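You operate a simulated robot arm through the tools that you are given. There is no shell and no other tool. Be economical: measure what you need, move in short steps, check, and stop when the job is done.

You are at the controls of a simulated robot arm. One attempt, no reset.

Task
Top up tank TWO to the FULL band from its drum.
Fine: push its yellow pipe down, open its drum tap, hold its fill button, shut the tap after; spill nothing.

The check looks at the end state, three seconds after you hand in, the way a careful person would. Anything else that was tipped, shoved, dropped, spilled or broken makes it a failure.

Robot
A 7-joint arm with a fingered hand on a trunk, on a base that drives. Base frame: it is fixed to the floor where the robot stands at the start and does not move with it; the origin is under the middle of the robot, x ahead of it, y to its left, z up; the surface under the hand at the start is at about z = 0.75. Units: m, degrees, N and s.
Its first joint turns from -166.0 to 166.0 degrees. Places, roughly: cream tank [0.9, 0.2, 1.2]; flush valve knob [0.8, -0.8, 1]; green tank [0.9, -0.2, 1.2]; left prime button [0.8, 0.1, 1]; left tank valve knob [0.8, 0.4, 1]; left vent knob [0.8, 0.2, 1]; pump switch [0.8, -0.6, 1.3]; ratio knob [0.8, -0.5, 1.3]; relief valve knob [0.8, -0.8, 1.1]; right drum tap knob [0.4, -0.2, 0.7]; right prime button [0.8, -0.3, 1]; right tank valve knob [0.8, -0.1, 1]; right vent knob [0.8, -0.2, 1]; right yellow pipe [0.5, -0.3, 0.8]; test button [0.8, -0.5, 1.1]. Payload 4.7 kg.
The TCP is the grasp point between the finger pads, 0.036 m short of the fingertips. In the tool frame z runs along the fingers and y along their closing line. Largest opening 0.12 m; the body of the gripper starts 0.042 m behind the TCP. The gripper is a hand of 5 fingers: y runs from the thumb to the fingers, the wrist lies at [-0.018, -0.122, -0.21] in the tool frame, and closing takes about 1.5 s.
Orientation is that of the tool frame in the base frame, as a unit quaternion [x, y, z, w]. With the fingers straight down and the wrist toward the robot, the tool's x, y and z point along [0, 1, 0], [1, 0, 0] and [0, 0, -1] of the base frame.

Tools
- The arm moves only by the tool play_rows. Its argument "increments" is one flat list of numbers, 6 for each row, row after row: the shift along the base's x, y, z in units of 300 mm (1.0 is 300 mm), then the turn, a rotation vector about the base's x, y, z in units of 180 degrees (1.0 is 180 degrees). In form: [x, y, z, rx, ry, rz, x, y, z, rx, ry, rz, ...]. A call has 1 to 10 rows; each row is the pose to reach, as a shift and turn from the pose commanded when the call began. "gripper" is the closure in counts, from 0 (fully open) to 255 (shut), set as the call begins (left out, the last holds). A call with a number of a shift or a turn outside -1 to 1 is refused whole. Each row takes 0.2 s and may step no farther than 0.05 m and 8.6 degrees from the row before; otherwise, or with a gripper value out of range, the whole call is refused. A pose out of reach is approached as far as the arm can. The call stops where the force on the tool passes 90 N (or 10 N more than at its start, if that is more) or the arm is blocked; 0.2 s more then pass. The fingers move at their own pace (about 0.045 m/s each) and stop on an object; they squeeze with about 29 N. The grip force told is the motor's: it shows also when the fingers shut on nothing. Time passes only in rows, and 0.2 s behind the last, so rows that repeat a pose let the fingers close. It gives the time, the measured TCP pose, the force on the tool (base axes), the opening and the grip force at its end, in the units of the frame above (readings bear some noise), with the torque about the TCP (base axes, N m) and any sound that the robot's microphone picked up, and new pictures: "views" is both (left out), scene, wrist or none.
- Cameras (640 x 400 px; columns grow to the right, rows downward): "scene" is now at [-0.2371, 0.0591, 1.2556]; the picture's right is [-0.06, -1.00, 0.00], its down [-0.26, 0.02, -0.97] and it looks along [0.96, -0.06, -0.26] (base axes); focal length 234 px, centre (320, 200). "wrist" rides on the gripper at [0.073, -0.091, -0.143] in the tool frame; the picture's right is [-0.80, 0.28, -0.53], its down [-0.53, -0.73, 0.42] and it looks along [-0.27, 0.62, 0.74] (tool axes); focal length 234 px, centre (320, 200). There is no depth. A picture from a camera that has moved, and an enlarged one, comes with that camera's place and axes in the base frame and with its lens. The place of the scene camera against the robot may be out by one fixed shift of up to 0.025 m in any direction.
- drive_base(legs): drives the robot by 1 to 6 legs, each [ahead, turn to the left] in m and degrees, along the robot's own axes; the way and the turn of a leg run together, so that a leg with both is an arc; at most 1.5 m and 180 degrees a leg. The arm and the cameras ride along, it lands a little off, and it stops where it bumps. It gives what a move gives, and a new picture of the scene camera.
- grasp_type(shape): the hand has 5 fingers and takes this shape, open, in about a second: jaw (thumb against the fingers, like two jaws); tri (thumb and two fingers); tip (a fingertip pinch); poke (one finger out to press); point (the index stretched); flat (the hand flat); cup (the hand cupped); fist (a fist). The gripper value then closes the fingers along that shape, each until it touches; the sizes above hold for jaw. It gives what a move gives, with no picture.
- aim_head(pan, tilt): turns the head with the scene camera to pan (to the left, within 143 degrees either way) and tilt (down, from -29 to 69), counted from straight ahead of the robot. It gives what a move gives, and a new picture of the scene camera.
- enlarge(camera, box): a new picture of the part [left, top, right, bottom] of that camera's present view, enlarged. The clock stands still meanwhile.
- close_job(): hands the job in; it is judged then, once.

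Go step by step. Nothing tells you exact positions but the pictures and the camera data: compare them with the known pose of the tool, close in by small moves and look again before you grip or let go. The budget is 120 turns and 260 pictures, counting those below and the enlarged ones. Unless the task says otherwise, let go and move clear before handing in, and close with one line.

The tools are called after "Request:" as name(argument=value, ...) on one line, values as JSON. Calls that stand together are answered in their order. play_rows: Moves the arm, as the interface text tells. Its arguments: {"type":"object","properties":{"increments":{"type":"array"},"gripper":{"type":"number"},"views":{"type":"string","enum":["both","scene","wrist","none"]}},"required":["increments"]} The other tools are called the same way: grasp_type (shape) gives the hand a shape; drive_base (legs) drives the base; aim_head (pan, tilt) turns the head that bears the scene camera; enlarge (camera, box) takes an enlarged picture of a part of a camera's view; close_job () hands the job in.

At the start:

```text
time_s: 0.0
eef_pos: [0.5022, -0.1011, 1.4011]
tool_rot: [0.707, 0.707, 0.0, 0.001]
force: [0.3, 0.0, 0.3]
torque: [0.01, -0.01, -0.03]
finger_gap: 0.1196
finger_force: 0.1
shape: jaw
robot x, y, heading: [0.0007, -0.0001, 0.0]
head pan, tilt: [-3.4, 15.1]
```

scene: 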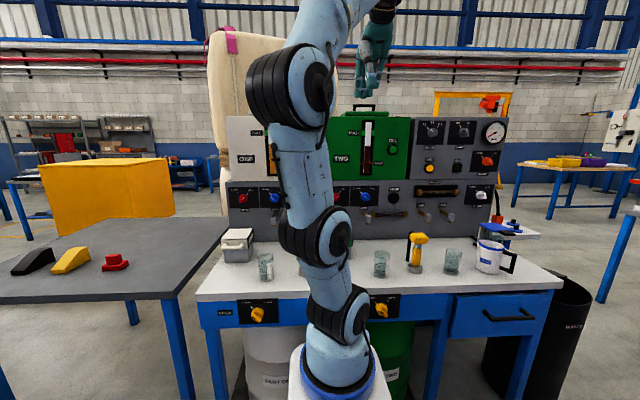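
wrist: 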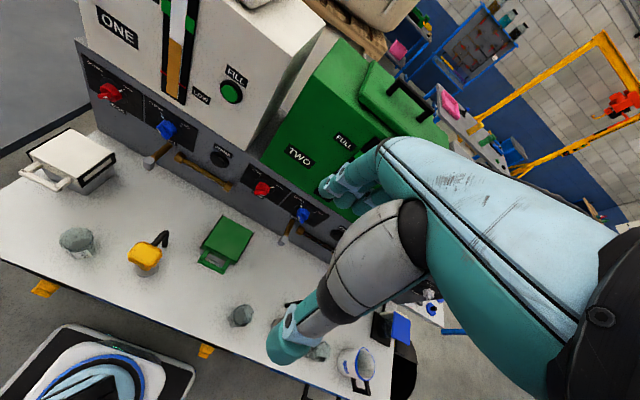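

I see two tanks on a panel, tank TWO is green on the right, with its drum tap below the bench at about (0.4,-0.2,0.7). I'll enlarge views first.

Request:
enlarge(camera="scene", box=[320, 100, 520, 225])

Request:
enlarge(camera="scene", box=[320, 220, 520, 345])

Request:
enlarge(camera="wrist", box=[80, 100, 400, 300])

```text
3.20 times, centred on (420, 162) of scene
camera zoom: at [-0.2371, 0.0591, 1.2556], right [-0.06, -1.0, 0.0], down [-0.26, 0.02, -0.97], along [0.96, -0.06, -0.26], focal length 749 px, centre (0, 320)
```

zoom: 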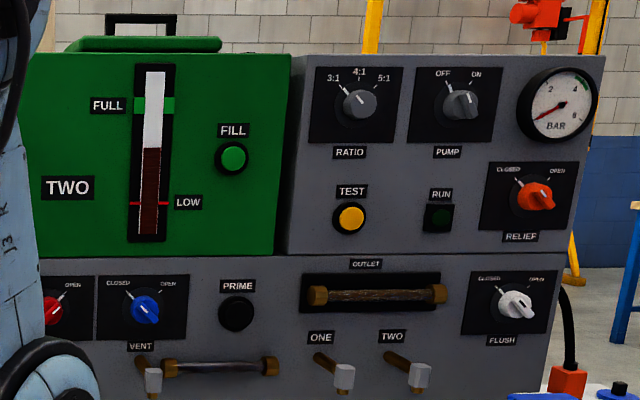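

```text
3.20 times, centred on (420, 282) of scene
camera zoom: at [-0.2371, 0.0591, 1.2556], right [-0.06, -1.0, 0.0], down [-0.26, 0.02, -0.97], along [0.96, -0.06, -0.26], focal length 749 px, centre (0, -64)
```

zoom: 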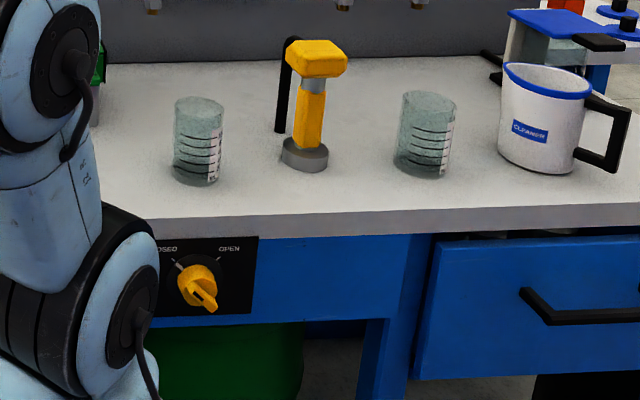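

```text
2.00 times, centred on (240, 200) of wrist
camera zoom: at [0.4108, -0.0271, 1.5424], right [0.28, -0.8, 0.53], down [-0.73, -0.53, -0.42], along [0.62, -0.27, -0.74], focal length 468 px, centre (480, 200)
```

zoom: 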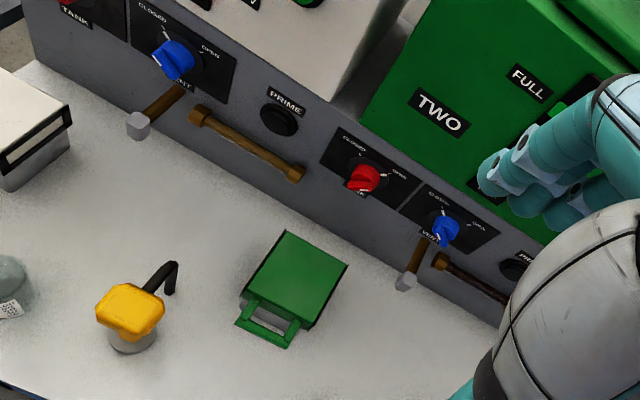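

The right yellow pipe stands near (0.535,-0.355), its cap near z 0.895. I close the fingers and move above it, then look again.

Request:
play_rows(increments=[0.011, -0.085, -0.1, 0, 0, 0, 0.022, -0.17, -0.2, 0, 0, 0, 0.033, -0.255, -0.3, 0, 0, 0, 0.044, -0.34, -0.4, 0, 0, 0, 0.055, -0.425, -0.5, 0, 0, 0, 0.066, -0.51, -0.6, 0, 0, 0, 0.077, -0.595, -0.7, 0, 0, 0, 0.088, -0.68, -0.8, 0, 0, 0, 0.099, -0.765, -0.9, 0, 0, 0, 0.11, -0.847, -1.0, 0, 0, 0], gripper=255)

```text
time_s: 2.2
eef_pos: [0.5341, -0.3557, 1.1021]
tool_rot: [0.708, 0.706, -0.001, 0.0]
force: [0.1, 0.5, 0.1]
torque: [-0.02, -0.02, 0.0]
finger_gap: 0.0
finger_force: 28.8
shape: jaw
robot x, y, heading: [-0.0004, 0.0003, 0.1]
head pan, tilt: [-3.4, 15.1]
camera scene: at [-0.2372, 0.0592, 1.2555], right [-0.06, -1.0, 0.0], down [-0.26, 0.02, -0.97], along [0.96, -0.06, -0.26], focal length 234 px, centre (320, 200)
camera wrist: at [0.4428, -0.2811, 1.243], right [0.28, -0.8, 0.53], down [-0.73, -0.53, -0.42], along [0.62, -0.27, -0.74], focal length 234 px, centre (320, 200)
```

scene: 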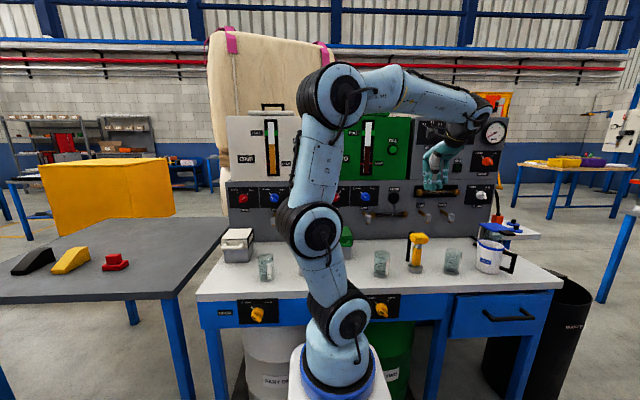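
wrist: 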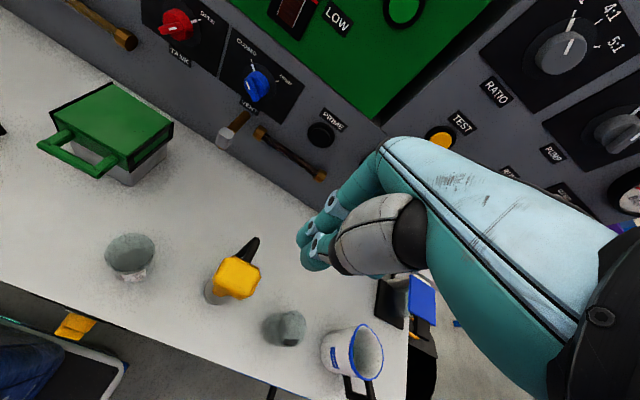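

Request:
enlarge(camera="wrist", box=[160, 200, 320, 300])

Request:
enlarge(camera="wrist", box=[120, 0, 360, 150])

Request:
enlarge(camera="scene", box=[200, 280, 440, 400])

Request:
enlarge(camera="scene", box=[220, 110, 420, 235])

```text
4.00 times, centred on (240, 250) of wrist
camera zoom: at [0.4428, -0.2811, 1.243], right [0.28, -0.8, 0.53], down [-0.73, -0.53, -0.42], along [0.62, -0.27, -0.74], focal length 937 px, centre (640, 0)
```

zoom: 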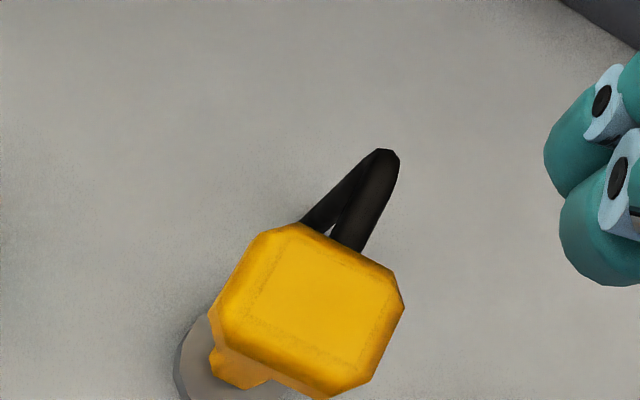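

```text
2.67 times, centred on (240, 75) of wrist
camera zoom: at [0.4428, -0.2811, 1.243], right [0.28, -0.8, 0.53], down [-0.73, -0.53, -0.42], along [0.62, -0.27, -0.74], focal length 624 px, centre (533, 533)
```

zoom: 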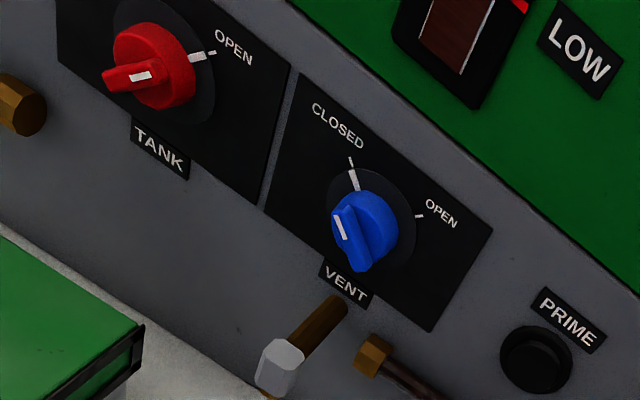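

```text
2.67 times, centred on (320, 340) of scene
camera zoom: at [-0.2372, 0.0592, 1.2555], right [-0.06, -1.0, 0.0], down [-0.26, 0.02, -0.97], along [0.96, -0.06, -0.26], focal length 624 px, centre (320, -173)
```

zoom: 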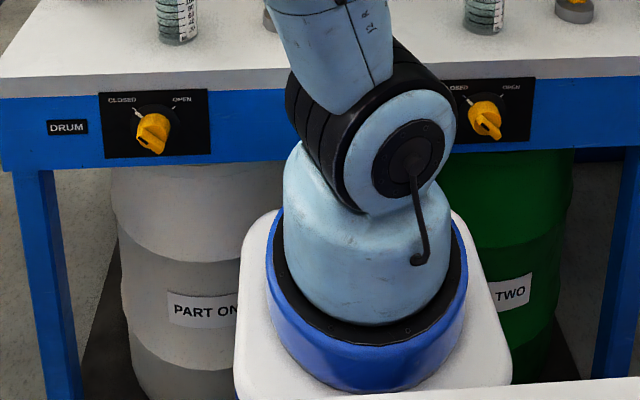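

```text
3.20 times, centred on (320, 172) of scene
camera zoom: at [-0.2372, 0.0592, 1.2555], right [-0.06, -1.0, 0.0], down [-0.26, 0.02, -0.97], along [0.96, -0.06, -0.26], focal length 749 px, centre (320, 288)
```

zoom: 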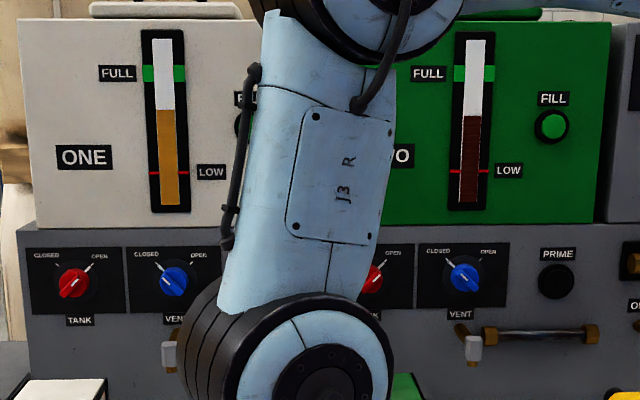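

Pipe cap top sits near (0.535,-0.337,0.895); tank TWO's tap points to CLOSED. I descend to just above the cap.

Request:
play_rows(increments=[0, 0.06, -0.1, 0, 0, 0, 0, 0.06, -0.2, 0, 0, 0, 0, 0.06, -0.3, 0, 0, 0, 0, 0.06, -0.4, 0, 0, 0, 0, 0.06, -0.5, 0, 0, 0])

```text
time_s: 3.4
eef_pos: [0.5366, -0.3367, 0.951]
tool_rot: [0.707, 0.707, 0.0, 0.0]
force: [1.1, 0.0, 0.1]
torque: [0.0, -0.04, 0.01]
finger_gap: 0.0001
finger_force: 29.5
shape: jaw
robot x, y, heading: [0.0004, 0.0027, -0.1]
head pan, tilt: [-3.4, 15.1]
camera scene: at [-0.2371, 0.0591, 1.2556], right [-0.06, -1.0, 0.0], down [-0.26, 0.02, -0.97], along [0.96, -0.06, -0.26], focal length 234 px, centre (320, 200)
camera wrist: at [0.4439, -0.2624, 1.0935], right [0.28, -0.8, 0.53], down [-0.73, -0.53, -0.42], along [0.62, -0.27, -0.74], focal length 234 px, centre (320, 200)
```

scene: 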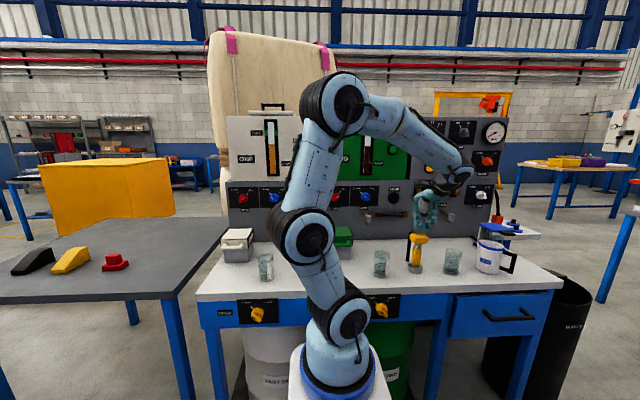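
wrist: 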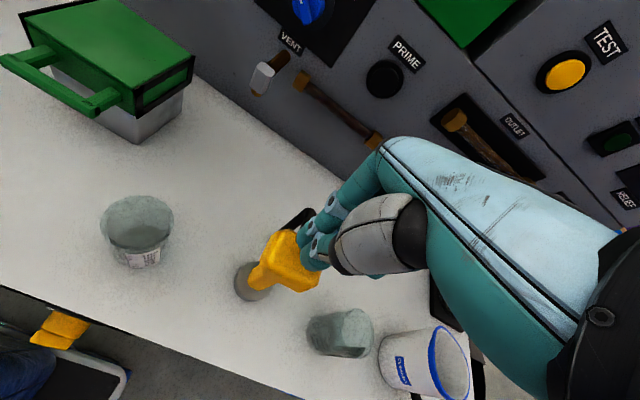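

Request:
enlarge(camera="wrist", box=[200, 180, 400, 305])

Request:
enlarge(camera="scene", box=[360, 180, 480, 280])

```text
3.20 times, centred on (300, 242) of wrist
camera zoom: at [0.4439, -0.2624, 1.0935], right [0.28, -0.8, 0.53], down [-0.73, -0.53, -0.42], along [0.62, -0.27, -0.74], focal length 749 px, centre (384, 64)
```

zoom: 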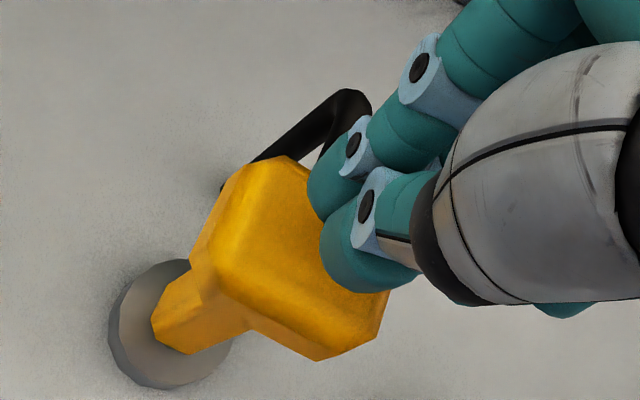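

```text
4.00 times, centred on (420, 230) of scene
camera zoom: at [-0.2371, 0.0591, 1.2556], right [-0.06, -1.0, 0.0], down [-0.26, 0.02, -0.97], along [0.96, -0.06, -0.26], focal length 936 px, centre (-80, 80)
```

zoom: 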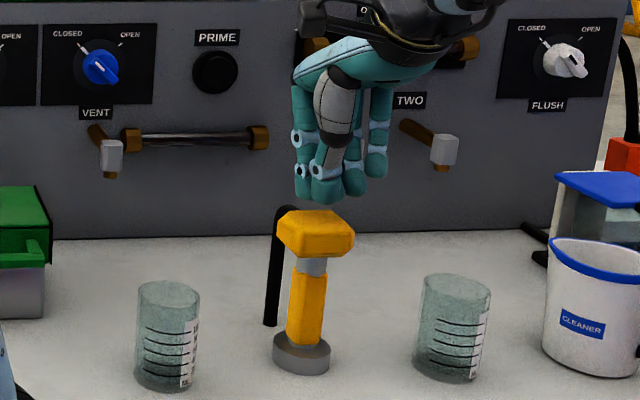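

The fingers are just above the cap; I press down slowly.

Request:
play_rows(increments=[0, 0, -0.03, 0, 0, 0, 0, 0, -0.06, 0, 0, 0, 0, 0, -0.09, 0, 0, 0, 0, 0, -0.12, 0, 0, 0, 0, 0, -0.15, 0, 0, 0, 0, 0, -0.18, 0, 0, 0, 0, 0, -0.21, 0, 0, 0])

```text
time_s: 5.0
eef_pos: [0.5345, -0.337, 0.8871]
tool_rot: [0.707, 0.707, 0.0, -0.001]
force: [0.6, 1.0, 0.2]
torque: [0.03, 0.03, 0.01]
finger_gap: 0.0002
finger_force: 29.0
shape: jaw
robot x, y, heading: [0.0003, 0.0017, -0.0]
head pan, tilt: [-3.4, 15.1]
camera scene: at [-0.2371, 0.0591, 1.2556], right [-0.06, -1.0, 0.0], down [-0.26, 0.02, -0.97], along [0.96, -0.06, -0.26], focal length 234 px, centre (320, 200)
camera wrist: at [0.4436, -0.2633, 1.0292], right [0.28, -0.8, 0.52], down [-0.73, -0.53, -0.42], along [0.62, -0.27, -0.74], focal length 234 px, centre (320, 200)
```

scene: 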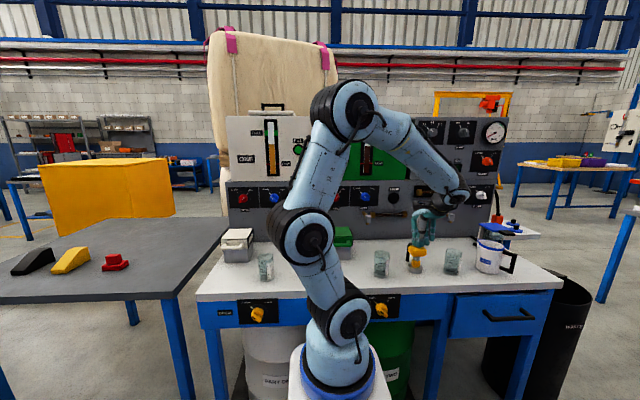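
wrist: 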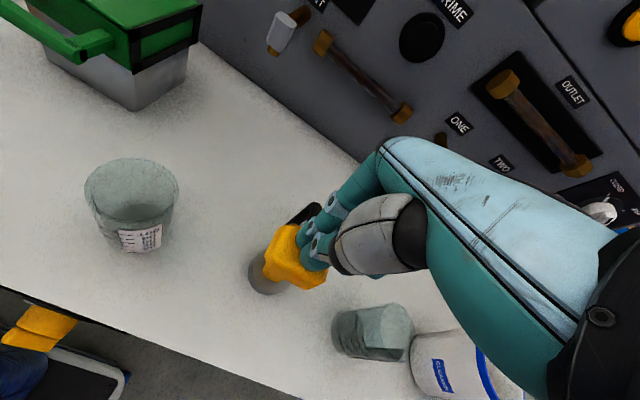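

The cap follows the fingers down with little force. I keep pressing until it stops.

Request:
play_rows(increments=[0, 0, -0.03, 0, 0, 0, 0, 0, -0.06, 0, 0, 0, 0, 0, -0.09, 0, 0, 0, 0, 0, -0.12, 0, 0, 0, 0, 0, -0.15, 0, 0, 0])

Request:
enlarge(camera="scene", box=[360, 180, 480, 280])

```text
time_s: 6.2
eef_pos: [0.5384, -0.338, 0.8521]
tool_rot: [0.707, 0.707, 0.0, 0.009]
force: [0.7, 16.4, 88.6]
torque: [1.15, -0.2, 0.05]
finger_gap: 0.0002
finger_force: 29.3
shape: jaw
robot x, y, heading: [0.0025, 0.0009, 0.0]
head pan, tilt: [-3.4, 15.1]
camera scene: at [-0.2391, 0.0606, 1.2551], right [-0.06, -1.0, 0.0], down [-0.26, 0.01, -0.97], along [0.96, -0.06, -0.26], focal length 234 px, centre (320, 200)
camera wrist: at [0.4441, -0.2621, 0.9914], right [0.27, -0.8, 0.54], down [-0.73, -0.54, -0.43], along [0.63, -0.27, -0.73], focal length 234 px, centre (320, 200)
```

scene: 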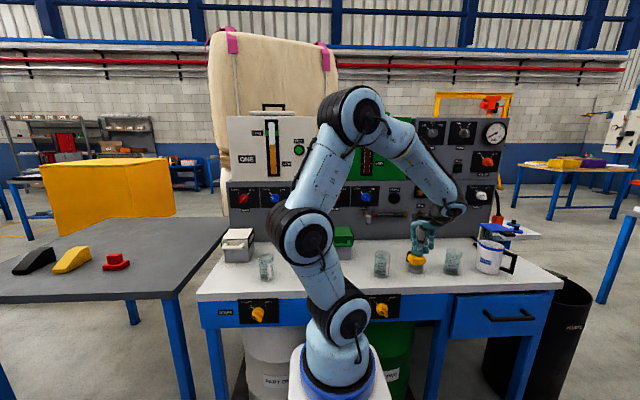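
wrist: 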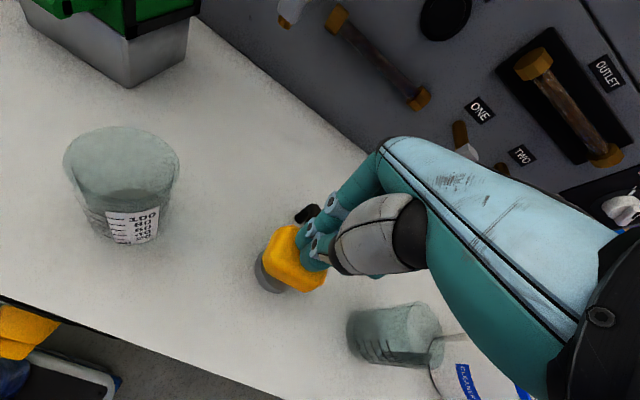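

```text
4.00 times, centred on (420, 230) of scene
camera zoom: at [-0.2391, 0.0606, 1.2551], right [-0.06, -1.0, 0.0], down [-0.26, 0.01, -0.97], along [0.96, -0.06, -0.26], focal length 936 px, centre (-80, 80)
```

zoom: 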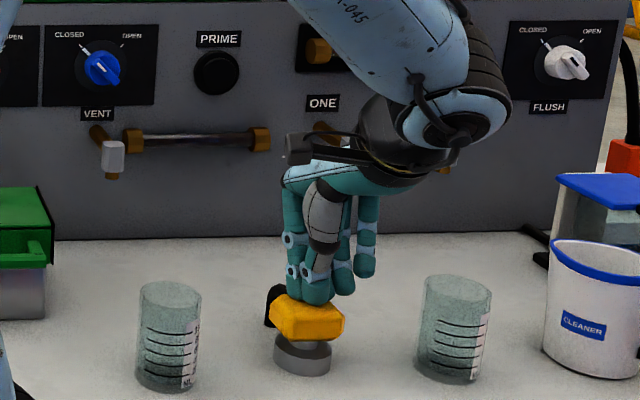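

The pipe reached its stop. I lift off and see if it stays down.

Request:
play_rows(increments=[0, 0, 0.1, 0, 0, 0, 0, 0, 0.2, 0, 0, 0, 0, 0, 0.35, 0, 0, 0, 0, 0, 0.5, 0, 0, 0, -0.1, 0, 0.6, 0, 0, 0, -0.2, 0, 0.7, 0, 0, 0], views="wrist")

Request:
enlarge(camera="scene", box=[360, 180, 480, 280])

```text
time_s: 7.6
eef_pos: [0.4794, -0.3377, 1.053]
tool_rot: [0.707, 0.707, 0.0, 0.0]
force: [-0.2, 0.2, -0.1]
torque: [0.03, 0.0, 0.04]
finger_gap: 0.0
finger_force: 29.2
shape: jaw
robot x, y, heading: [-0.0007, 0.0007, 0.2]
head pan, tilt: [-3.4, 15.1]
camera wrist: at [0.388, -0.2643, 1.1949], right [0.28, -0.8, 0.53], down [-0.73, -0.53, -0.42], along [0.62, -0.27, -0.74], focal length 234 px, centre (320, 200)
```

wrist: 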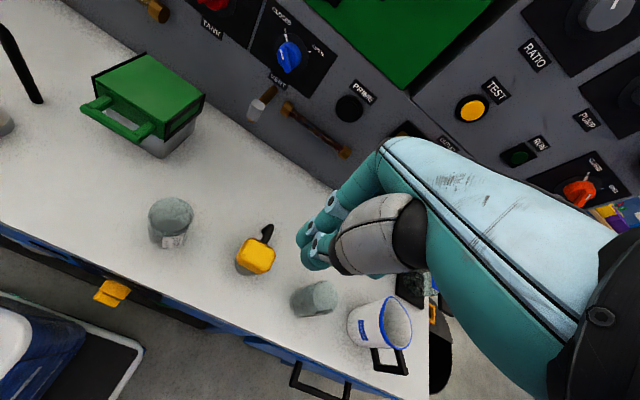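

```text
4.00 times, centred on (420, 230) of scene
camera zoom: at [-0.2369, 0.0589, 1.2556], right [-0.06, -1.0, 0.0], down [-0.26, 0.02, -0.97], along [0.96, -0.06, -0.26], focal length 936 px, centre (-80, 80)
```

zoom: 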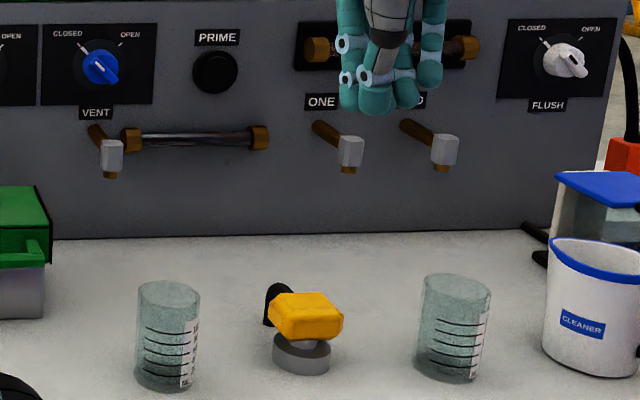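

The pipe stays down. The tap needs the hand horizontal in front of the bench, so I want to back up; I check behind first.

Request:
aim_head(pan=140, tilt=35)

Request:
aim_head(pan=-140, tilt=35)

```text
time_s: 9.9
eef_pos: [0.4797, -0.338, 1.0529]
tool_rot: [0.707, 0.707, 0.0, 0.001]
force: [0.0, -0.1, 0.2]
torque: [0.02, 0.02, -0.02]
finger_gap: 0.0
finger_force: 29.1
shape: jaw
robot x, y, heading: [0.0018, -0.0033, -0.1]
head pan, tilt: [140.0, 35.0]
camera scene: at [-0.3977, 0.1212, 1.2238], right [0.64, 0.77, 0.0], down [0.44, -0.37, -0.82], along [-0.63, 0.53, -0.57], focal length 234 px, centre (320, 200)
```

scene: 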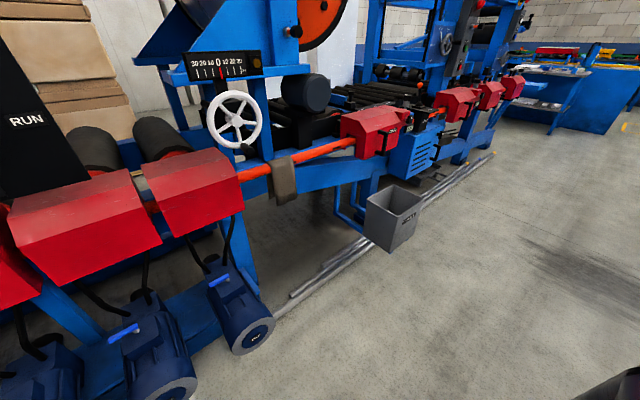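

```text
time_s: 13.7
eef_pos: [0.4798, -0.3379, 1.0539]
tool_rot: [0.707, 0.707, 0.0, 0.001]
force: [-0.5, -1.1, 0.4]
torque: [-0.01, -0.02, -0.02]
finger_gap: 0.0
finger_force: 29.1
shape: jaw
robot x, y, heading: [-0.003, -0.0023, 0.0]
head pan, tilt: [-140.0, 35.0]
camera scene: at [-0.3977, 0.008, 1.2238], right [-0.64, 0.77, 0.0], down [0.44, 0.37, -0.82], along [-0.63, -0.53, -0.57], focal length 234 px, centre (320, 200)
```

scene: 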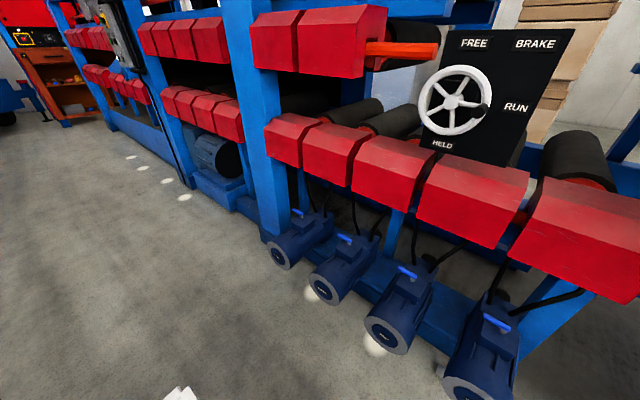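

There's a machine at about x=-1.0 behind; backing 0.22 m is safe.

Request:
drive_base(legs=[[-0.22, 0]])

Request:
aim_head(pan=-15, tilt=30)

```text
time_s: 15.4
eef_pos: [0.2574, -0.3397, 1.0522]
tool_rot: [0.707, 0.707, 0.001, 0.0]
force: [-0.3, -0.2, 0.3]
torque: [0.01, -0.03, -0.03]
finger_gap: 0.0
finger_force: 28.5
shape: jaw
robot x, y, heading: [-0.2235, -0.0013, -0.5]
head pan, tilt: [-140.0, 35.0]
camera scene: at [-0.62, 0.0085, 1.2238], right [-0.64, 0.77, 0.0], down [0.44, 0.37, -0.82], along [-0.63, -0.53, -0.57], focal length 234 px, centre (320, 200)
```

scene: 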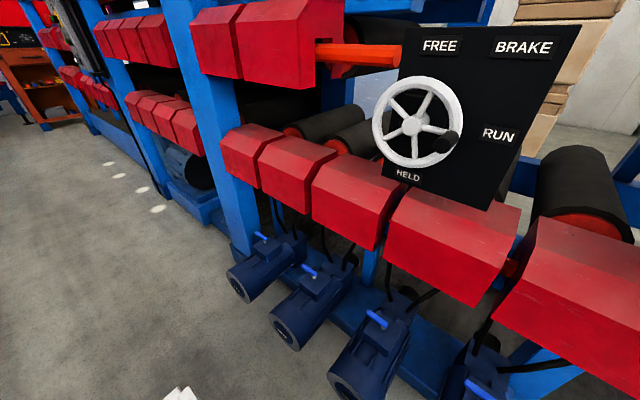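

```text
time_s: 17.5
eef_pos: [0.256, -0.34, 1.052]
tool_rot: [0.708, 0.706, 0.001, 0.0]
force: [0.3, 0.3, -0.1]
torque: [0.0, 0.0, -0.01]
finger_gap: 0.0001
finger_force: 28.8
shape: jaw
robot x, y, heading: [-0.2227, 0.0014, -0.1]
head pan, tilt: [-15.0, 30.0]
camera scene: at [-0.4652, 0.0415, 1.2316], right [-0.26, -0.97, 0.0], down [-0.48, 0.13, -0.87], along [0.84, -0.23, -0.5], focal length 234 px, centre (320, 200)
```

scene: 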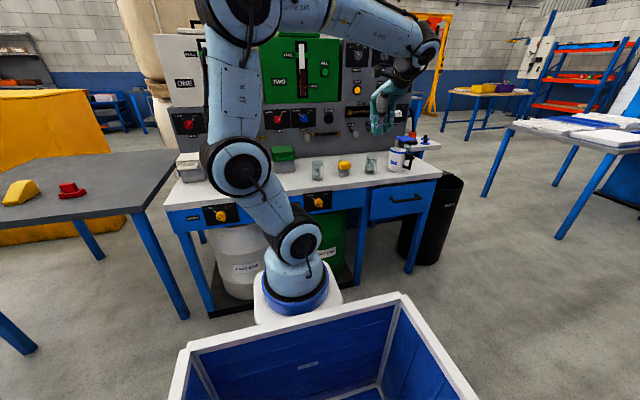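

Request:
enlarge(camera="scene", box=[272, 175, 368, 235])

Request:
enlarge(camera="scene", box=[260, 20, 380, 100])

```text
6.67 times, centred on (320, 205) of scene
camera zoom: at [-0.4652, 0.0415, 1.2316], right [-0.26, -0.97, 0.0], down [-0.48, 0.13, -0.87], along [0.84, -0.23, -0.5], focal length 1560 px, centre (320, 167)
```

zoom: 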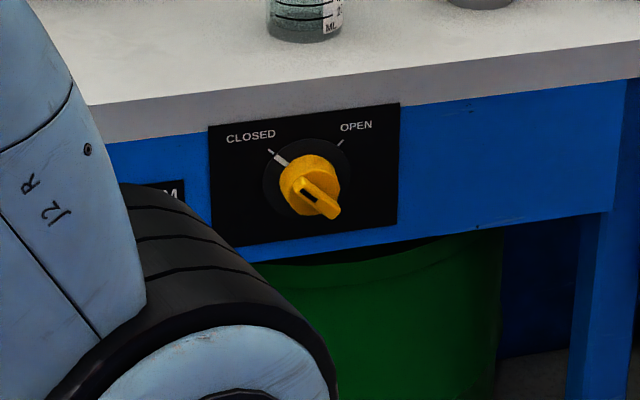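

```text
5.00 times, centred on (320, 60) of scene
camera zoom: at [-0.4652, 0.0415, 1.2316], right [-0.26, -0.97, 0.0], down [-0.48, 0.13, -0.87], along [0.84, -0.23, -0.5], focal length 1170 px, centre (320, 900)
```

zoom: 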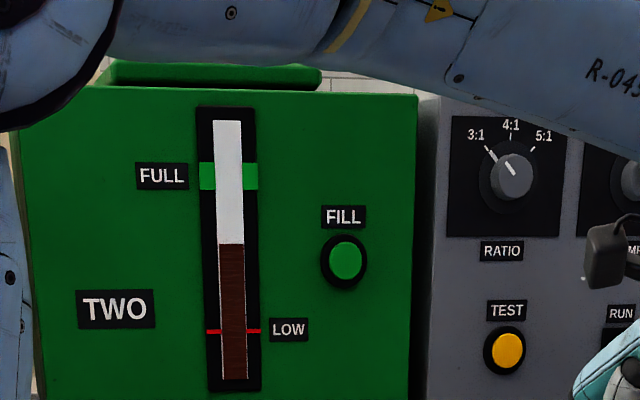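

The tap bar lies along the CLOSED direction (upper-left to lower-right). I swing the hand level, pointing at the bench, clear of everything.

Request:
play_rows(increments=[0, 0, 0, 0, -0.045, 0, 0, 0, 0, 0, -0.09, 0, 0, 0, 0, 0, -0.135, 0, 0, 0, 0, 0, -0.18, 0, 0, 0, 0, 0, -0.225, 0, 0, 0, 0, 0, -0.27, 0, 0, 0, 0, 0, -0.315, 0, 0, 0, 0, 0, -0.36, 0, 0, 0, 0, 0, -0.405, 0, 0, 0, 0, 0, -0.45, 0], gripper=0, views="scene")

Request:
play_rows(increments=[0, 0, 0, 0, -0.025, 0, 0, 0, 0, 0, -0.05, 0], views="none")

Request:
play_rows(increments=[0, 0.1, -0.15, 0.042, 0, 0, 0, 0.2, -0.25, 0.084, 0, 0, 0, 0.3, -0.35, 0.126, 0, 0, 0, 0.4, -0.45, 0.168, 0, 0, 0, 0.5, -0.55, 0.21, 0, 0, 0, 0.55, -0.65, 0.25, 0, 0])

```text
time_s: 19.7
eef_pos: [0.256, -0.339, 1.0525]
tool_rot: [0.537, 0.537, 0.46, 0.46]
force: [0.0, 0.1, -0.2]
torque: [-0.03, 0.0, 0.03]
finger_gap: 0.1197
finger_force: 0.1
shape: jaw
robot x, y, heading: [-0.2221, -0.0012, -0.1]
head pan, tilt: [-15.0, 30.0]
camera scene: at [-0.4652, 0.0416, 1.2316], right [-0.26, -0.97, 0.0], down [-0.48, 0.13, -0.87], along [0.84, -0.23, -0.5], focal length 234 px, centre (320, 200)
```

scene: 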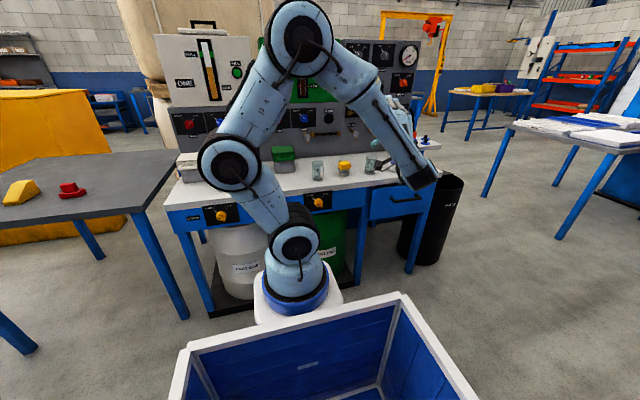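

```text
time_s: 20.3
eef_pos: [0.2575, -0.3384, 1.0526]
tool_rot: [0.5, 0.499, 0.501, 0.5]
force: [0.7, 0.6, 0.5]
torque: [-0.01, -0.01, 0.0]
finger_gap: 0.1198
finger_force: 0.1
shape: jaw
robot x, y, heading: [-0.2242, -0.0019, 0.2]
head pan, tilt: [-15.0, 30.0]
```

```text
refused: row 1 steps farther than a row can; nothing moved
```

Request:
play_rows(increments=[0, 0.1, -0.1, 0.042, 0, 0, 0, 0.2, -0.2, 0.084, 0, 0, 0, 0.3, -0.3, 0.126, 0, 0, 0, 0.4, -0.4, 0.168, 0, 0, 0, 0.5, -0.5, 0.21, 0, 0, 0, 0.56, -0.6, 0.25, 0, 0])

```text
time_s: 21.6
eef_pos: [0.2584, -0.1862, 0.8977]
tool_rot: [0.639, 0.298, 0.644, 0.299]
force: [-0.3, -9.4, -0.2]
torque: [-0.35, -0.04, 1.45]
finger_gap: 0.1201
finger_force: 0.1
shape: jaw
robot x, y, heading: [-0.2248, -0.0006, -0.3]
head pan, tilt: [-15.0, 30.0]
stopped in row 6: the force on the tool passed its limit at 159 N (the readings are from after the stop); the commanded pose is now the measured one
camera scene: at [-0.4652, 0.0415, 1.2316], right [-0.26, -0.97, 0.0], down [-0.48, 0.13, -0.87], along [0.84, -0.23, -0.5], focal length 234 px, centre (320, 200)
camera wrist: at [0.1155, -0.0707, 0.8718], right [-0.52, -0.8, -0.31], down [0.43, 0.06, -0.9], along [0.74, -0.6, 0.31], focal length 234 px, centre (320, 200)
```

scene: 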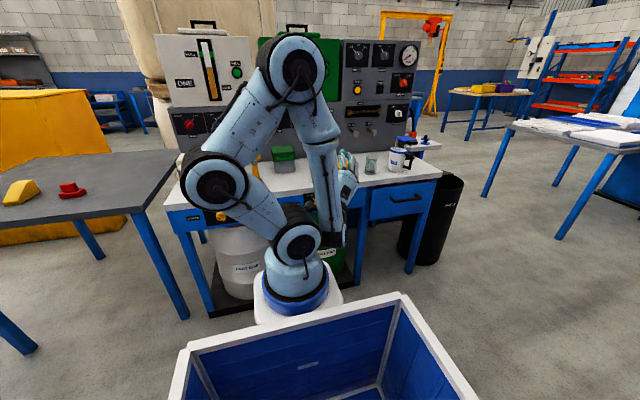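
wrist: 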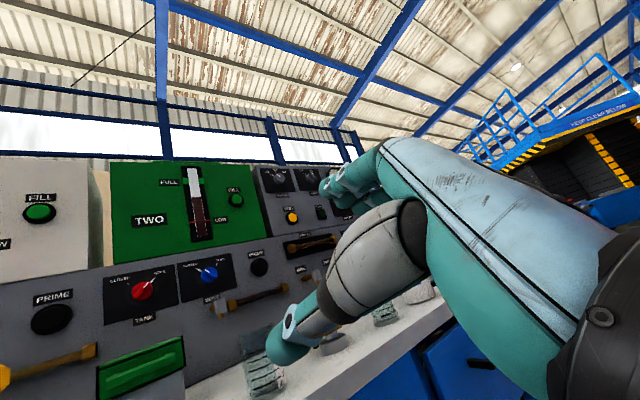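

The hand touched the robot's own upper arm: it is too folded here. I free the hand, then turn the base to the right and move it along the bench so the tap lies at a better distance.

Request:
play_rows(increments=[0, -0.15, 0.05, 0, 0, 0, 0, -0.3, 0.1, 0, 0, 0, 0, -0.45, 0.15, 0, 0, 0], views="none")

Request:
drive_base(legs=[[0, -90], [0.4, 0]])

Request:
aim_head(pan=80, tilt=30)

```text
time_s: 22.4
eef_pos: [0.2597, -0.3221, 0.9402]
tool_rot: [0.639, 0.297, 0.643, 0.3]
force: [-0.2, -0.1, 0.7]
torque: [-0.02, 0.02, 0.0]
finger_gap: 0.1201
finger_force: 0.1
shape: jaw
robot x, y, heading: [-0.22, 0.0017, -0.1]
head pan, tilt: [-15.0, 30.0]
```

```text
time_s: 28.6
eef_pos: [-0.515, -0.8911, 0.941]
tool_rot: [0.666, -0.23, 0.255, 0.662]
force: [0.7, 0.0, 0.0]
torque: [0.03, -0.01, 0.0]
finger_gap: 0.1199
finger_force: 0.1
shape: jaw
robot x, y, heading: [-0.2092, -0.4, -88.4]
head pan, tilt: [-15.0, 30.0]
camera scene: at [-0.1598, -0.1695, 1.2316], right [-0.97, 0.23, 0.0], down [0.11, 0.49, -0.87], along [-0.2, -0.84, -0.5], focal length 234 px, centre (320, 200)
```

scene: 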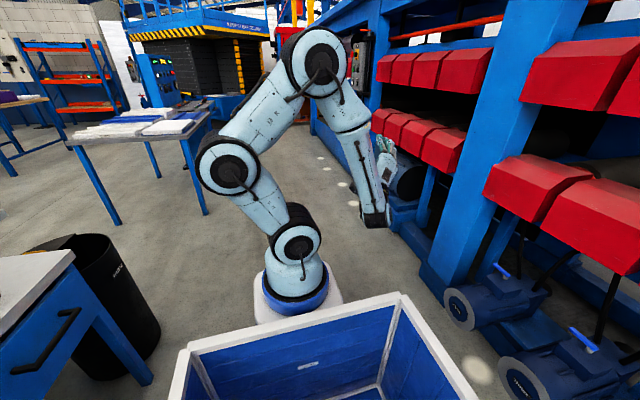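

```text
time_s: 30.3
eef_pos: [-0.5141, -0.8909, 0.9405]
tool_rot: [0.666, -0.23, 0.254, 0.662]
force: [1.0, -0.4, -0.3]
torque: [0.01, 0.0, -0.02]
finger_gap: 0.12
finger_force: 0.1
shape: jaw
robot x, y, heading: [-0.2106, -0.3975, -88.2]
head pan, tilt: [80.0, 30.0]
camera scene: at [-0.0497, -0.0943, 1.2316], right [-0.14, -0.99, 0.0], down [-0.49, 0.07, -0.87], along [0.86, -0.12, -0.5], focal length 234 px, centre (320, 200)
```

scene: 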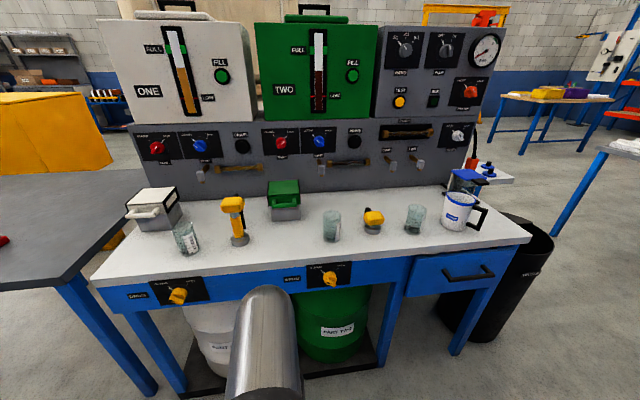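

The tap is clearly visible from here. I swing the arm round towards it in stages at safe height.

Request:
play_rows(increments=[0.15, -0.004, 0, 0, 0, 0.0164, 0.3, -0.008, 0, 0, 0, 0.0328, 0.45, -0.012, 0, 0, 0, 0.0492, 0.6, -0.016, 0, 0, 0, 0.0656, 0.75, -0.02, 0, 0, 0, 0.082, 0.9, -0.024, 0, 0, 0, 0.0984], views="none")

Request:
play_rows(increments=[0.149, -0.004, 0, 0, 0, 0.0164, 0.298, -0.008, 0, 0, 0, 0.0328, 0.447, -0.011, 0, 0, 0, 0.0492, 0.597, -0.014, 0, 0, 0, 0.0656, 0.708, 0.082, 0, 0, 0, 0.082, 0.82, 0.178, 0, 0, 0, 0.0984, 0.93, 0.274, 0, 0, 0, 0.1148], views="scene")

```text
time_s: 31.9
eef_pos: [-0.2928, -0.9221, 0.9681]
tool_rot: [0.693, -0.065, 0.308, 0.649]
force: [0.3, -0.6, -0.2]
torque: [0.03, 0.06, -0.04]
finger_gap: 0.12
finger_force: 0.1
shape: jaw
out of reach, approached as far as the arm can: row 6
robot x, y, heading: [-0.2087, -0.3995, -88.0]
head pan, tilt: [80.0, 30.0]
stopped in row 6: the arm was blocked; the commanded pose is now the measured one
```

```text
time_s: 33.7
eef_pos: [-0.1007, -0.9311, 1.0384]
tool_rot: [0.646, 0.094, 0.413, 0.635]
force: [0.5, -0.4, -0.3]
torque: [-0.02, 0.02, -0.01]
finger_gap: 0.1197
finger_force: 0.0
shape: jaw
out of reach, approached as far as the arm can: row 3, 4, 5, 6, 7
robot x, y, heading: [-0.2056, -0.3977, -88.3]
head pan, tilt: [80.0, 30.0]
stopped in row 7: the arm was blocked; the commanded pose is now the measured one
camera scene: at [-0.0497, -0.0941, 1.2316], right [-0.14, -0.99, 0.0], down [-0.49, 0.07, -0.87], along [0.86, -0.12, -0.5], focal length 234 px, centre (320, 200)
```

scene: 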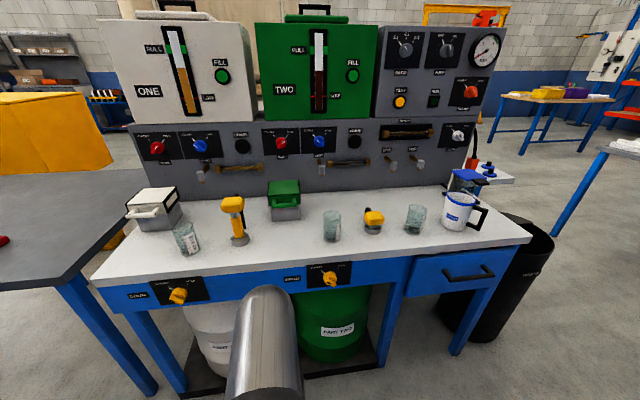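

Level-hand swinging near the body is awkward. Turning the base 60° back left brings the hand to face the bench without contorting the arm.

Request:
drive_base(legs=[[0, 60]])

Request:
aim_head(pan=20, tilt=25)

```text
time_s: 36.7
eef_pos: [0.3097, -0.5657, 1.0378]
tool_rot: [0.511, 0.408, 0.676, 0.341]
force: [0.3, 0.5, 0.2]
torque: [0.0, -0.01, -0.01]
finger_gap: 0.1197
finger_force: 0.0
shape: jaw
robot x, y, heading: [-0.2079, -0.3998, -27.4]
head pan, tilt: [80.0, 30.0]
camera scene: at [-0.4096, -0.1189, 1.2316], right [0.79, -0.61, 0.0], down [-0.3, -0.4, -0.87], along [0.53, 0.69, -0.5], focal length 234 px, centre (320, 200)
```

scene: 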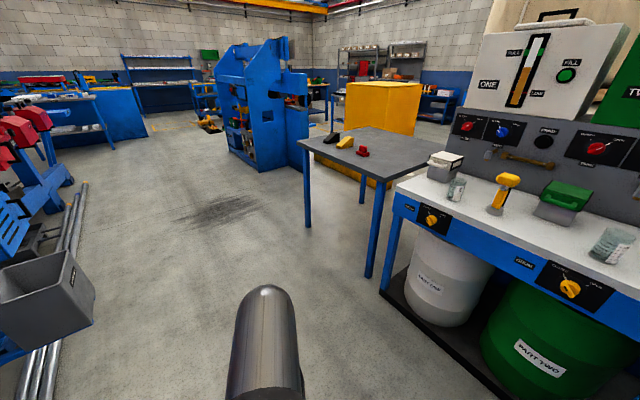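

```text
time_s: 38.0
eef_pos: [0.3104, -0.5664, 1.0393]
tool_rot: [0.511, 0.407, 0.676, 0.341]
force: [-1.2, 0.4, 0.7]
torque: [-0.01, -0.01, 0.03]
finger_gap: 0.12
finger_force: 0.0
shape: jaw
robot x, y, heading: [-0.2052, -0.3947, -27.5]
head pan, tilt: [20.0, 25.0]
camera scene: at [-0.3732, -0.2025, 1.2396], right [-0.13, -0.99, 0.0], down [-0.42, 0.05, -0.91], along [0.9, -0.12, -0.42], focal length 234 px, centre (320, 200)
```

scene: 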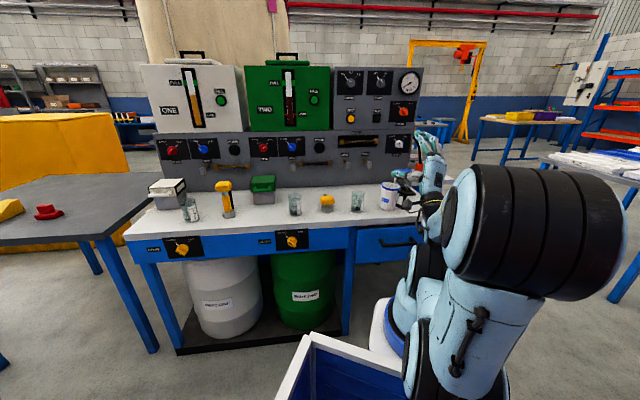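

Very clear view now. I turn the hand to the grip angle for the tap bar and bring it in front of the tap, staying off the bench.

Request:
play_rows(increments=[-0.03, 0.12, 0, 0.0268, 0.0144, -0.0141, -0.06, 0.24, 0, 0.0536, 0.0288, -0.0282, -0.09, 0.36, 0, 0.0803, 0.0433, -0.0423, -0.12, 0.48, -0.03, 0.1071, 0.0577, -0.0564, -0.15, 0.6, -0.08, 0.1071, 0.0577, -0.0564, -0.18, 0.72, -0.15, 0.1071, 0.0577, -0.0564])

```text
time_s: 39.4
eef_pos: [0.2846, -0.6253, 1.0526]
tool_rot: [0.642, 0.292, 0.656, 0.269]
force: [1.5, 0.8, 1.2]
torque: [0.0, 0.01, 0.01]
finger_gap: 0.1201
finger_force: 0.0
shape: jaw
out of reach, approached as far as the arm can: row 1, 2, 3, 4, 5, 6
robot x, y, heading: [-0.2068, -0.3988, -27.3]
head pan, tilt: [20.0, 25.0]
camera scene: at [-0.3732, -0.2026, 1.2396], right [-0.13, -0.99, 0.0], down [-0.42, 0.05, -0.91], along [0.9, -0.12, -0.42], focal length 234 px, centre (320, 200)
camera wrist: at [0.1368, -0.5137, 1.0334], right [-0.49, -0.8, -0.35], down [0.42, 0.13, -0.9], along [0.76, -0.59, 0.27], focal length 234 px, centre (320, 200)
```

scene: 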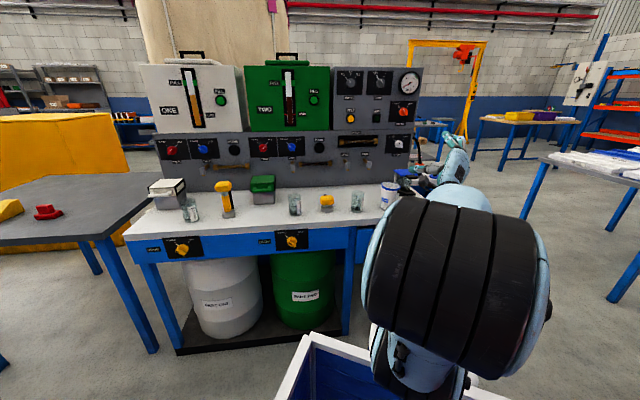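
wrist: 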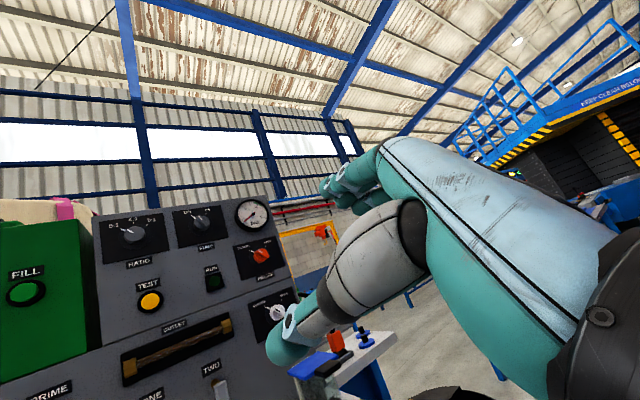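

The arm's joint configuration is stuck near a limit. I undo the roll and pitch, going back to a natural hand-down-ish pose, and will use a single poking finger at a tilt for the tap instead.

Request:
play_rows(increments=[0, 0, 0, -0.042, 0, 0, 0, 0, 0, -0.084, 0, 0, 0, 0, 0, -0.126, 0, 0, 0, 0, 0, -0.168, 0, 0, 0, 0, 0, -0.21, 0, 0, 0, 0, 0, -0.25, 0, 0], views="none")

Request:
play_rows(increments=[0, 0, 0.03, 0, 0.045, 0, 0, 0, 0.06, 0, 0.09, 0, 0, 0, 0.1, 0, 0.135, 0, 0, 0, 0.15, 0, 0.18, 0, 0, 0, 0.2, 0, 0.225, 0, 0, 0, 0.25, 0, 0.27, 0, 0, 0, 0.3, 0, 0.315, 0, 0, 0, 0.3, 0, 0.36, 0, 0, 0, 0.3, 0, 0.405, 0, 0, 0, 0.3, 0, 0.45, 0], views="scene")

```text
time_s: 40.8
eef_pos: [0.2629, -0.6353, 1.0599]
tool_rot: [0.499, 0.501, 0.5, 0.499]
force: [0.1, 1.0, 0.3]
torque: [-0.02, 0.0, 0.0]
finger_gap: 0.1196
finger_force: 0.1
shape: jaw
robot x, y, heading: [-0.2071, -0.3963, -27.5]
head pan, tilt: [20.0, 25.0]
```

```text
time_s: 43.0
eef_pos: [0.2621, -0.6372, 1.1507]
tool_rot: [0.705, 0.705, 0.055, 0.054]
force: [0.6, 0.2, 0.0]
torque: [0.0, 0.0, 0.01]
finger_gap: 0.1198
finger_force: 0.1
shape: jaw
robot x, y, heading: [-0.2043, -0.3985, -27.4]
head pan, tilt: [20.0, 25.0]
camera scene: at [-0.3732, -0.2025, 1.2395], right [-0.13, -0.99, 0.0], down [-0.42, 0.05, -0.91], along [0.9, -0.12, -0.42], focal length 234 px, centre (320, 200)
```

scene: 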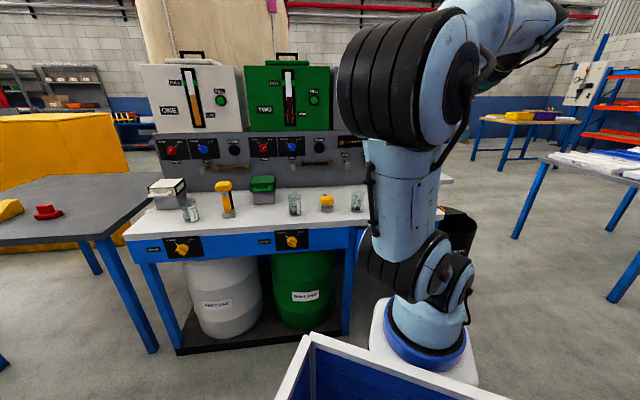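

Natural posture regained. Now swing across to the tap side.

Request:
play_rows(increments=[0, 0.15, 0, 0, 0, 0, 0, 0.3, 0, 0, 0, 0, 0, 0.45, 0, 0, 0, 0, 0, 0.6, 0, 0, 0, 0, 0, 0.75, 0, 0, 0, 0, 0, 0.9, 0, 0, 0, 0], views="none")

Request:
play_rows(increments=[0, 0.15, 0, 0, 0, 0, 0, 0.3, 0, 0, 0, 0, 0, 0.45, 0, 0, 0, 0, 0, 0.62, 0, 0, 0, 0], views="none")

Request:
grasp_type(shape="poke")

Request:
play_rows(increments=[0, 0, -0.1, 0, -0.0389, 0, 0, 0, -0.2, 0, -0.0778, 0, 0, 0, -0.3, 0, -0.1167, 0, 0, 0, -0.4, 0, -0.1556, 0, 0, 0, -0.5, 0, -0.2, 0])

```text
time_s: 44.6
eef_pos: [0.2984, -0.4709, 1.1539]
tool_rot: [0.832, 0.549, 0.044, 0.065]
force: [0.7, -0.3, 0.0]
torque: [0.01, 0.01, -0.01]
finger_gap: 0.1202
finger_force: 0.0
shape: jaw
robot x, y, heading: [-0.2084, -0.3965, -27.4]
head pan, tilt: [20.0, 25.0]
stopped in row 6: the arm was blocked; the commanded pose is now the measured one
```

```text
refused: row 4 steps farther than a row can; nothing moved
```

```text
time_s: 45.5
eef_pos: [0.2981, -0.4701, 1.1548]
tool_rot: [0.831, 0.55, 0.044, 0.065]
force: [0.2, -0.1, -0.2]
torque: [0.0, -0.02, -0.02]
finger_gap: 0.0
finger_force: 0.1
shape: poke
robot x, y, heading: [-0.2072, -0.4003, -27.3]
head pan, tilt: [20.0, 25.0]
```

```text
time_s: 46.7
eef_pos: [0.3009, -0.4711, 1.0044]
tool_rot: [0.776, 0.503, 0.3, 0.233]
force: [-0.3, -0.2, -0.4]
torque: [-0.01, -0.02, 0.03]
finger_gap: 0.0
finger_force: 0.2
shape: poke
robot x, y, heading: [-0.2131, -0.3966, -27.1]
head pan, tilt: [20.0, 25.0]
camera scene: at [-0.3733, -0.2026, 1.2396], right [-0.13, -0.99, 0.0], down [-0.42, 0.05, -0.91], along [0.9, -0.12, -0.42], focal length 234 px, centre (320, 200)
camera wrist: at [0.1633, -0.3587, 1.0612], right [-0.44, -0.82, 0.37], down [-0.34, -0.23, -0.91], along [0.83, -0.53, -0.18], focal length 234 px, centre (320, 200)
```

scene: 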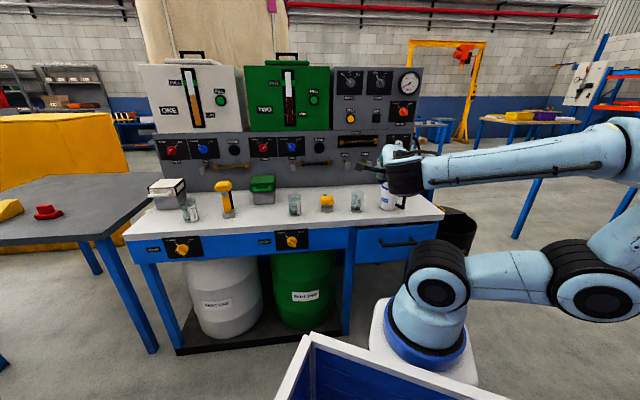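
wrist: 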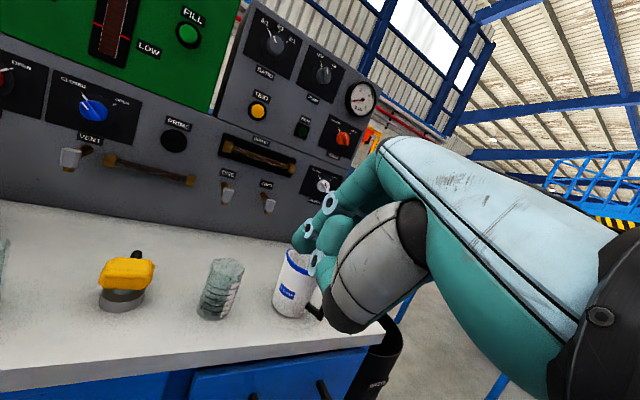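

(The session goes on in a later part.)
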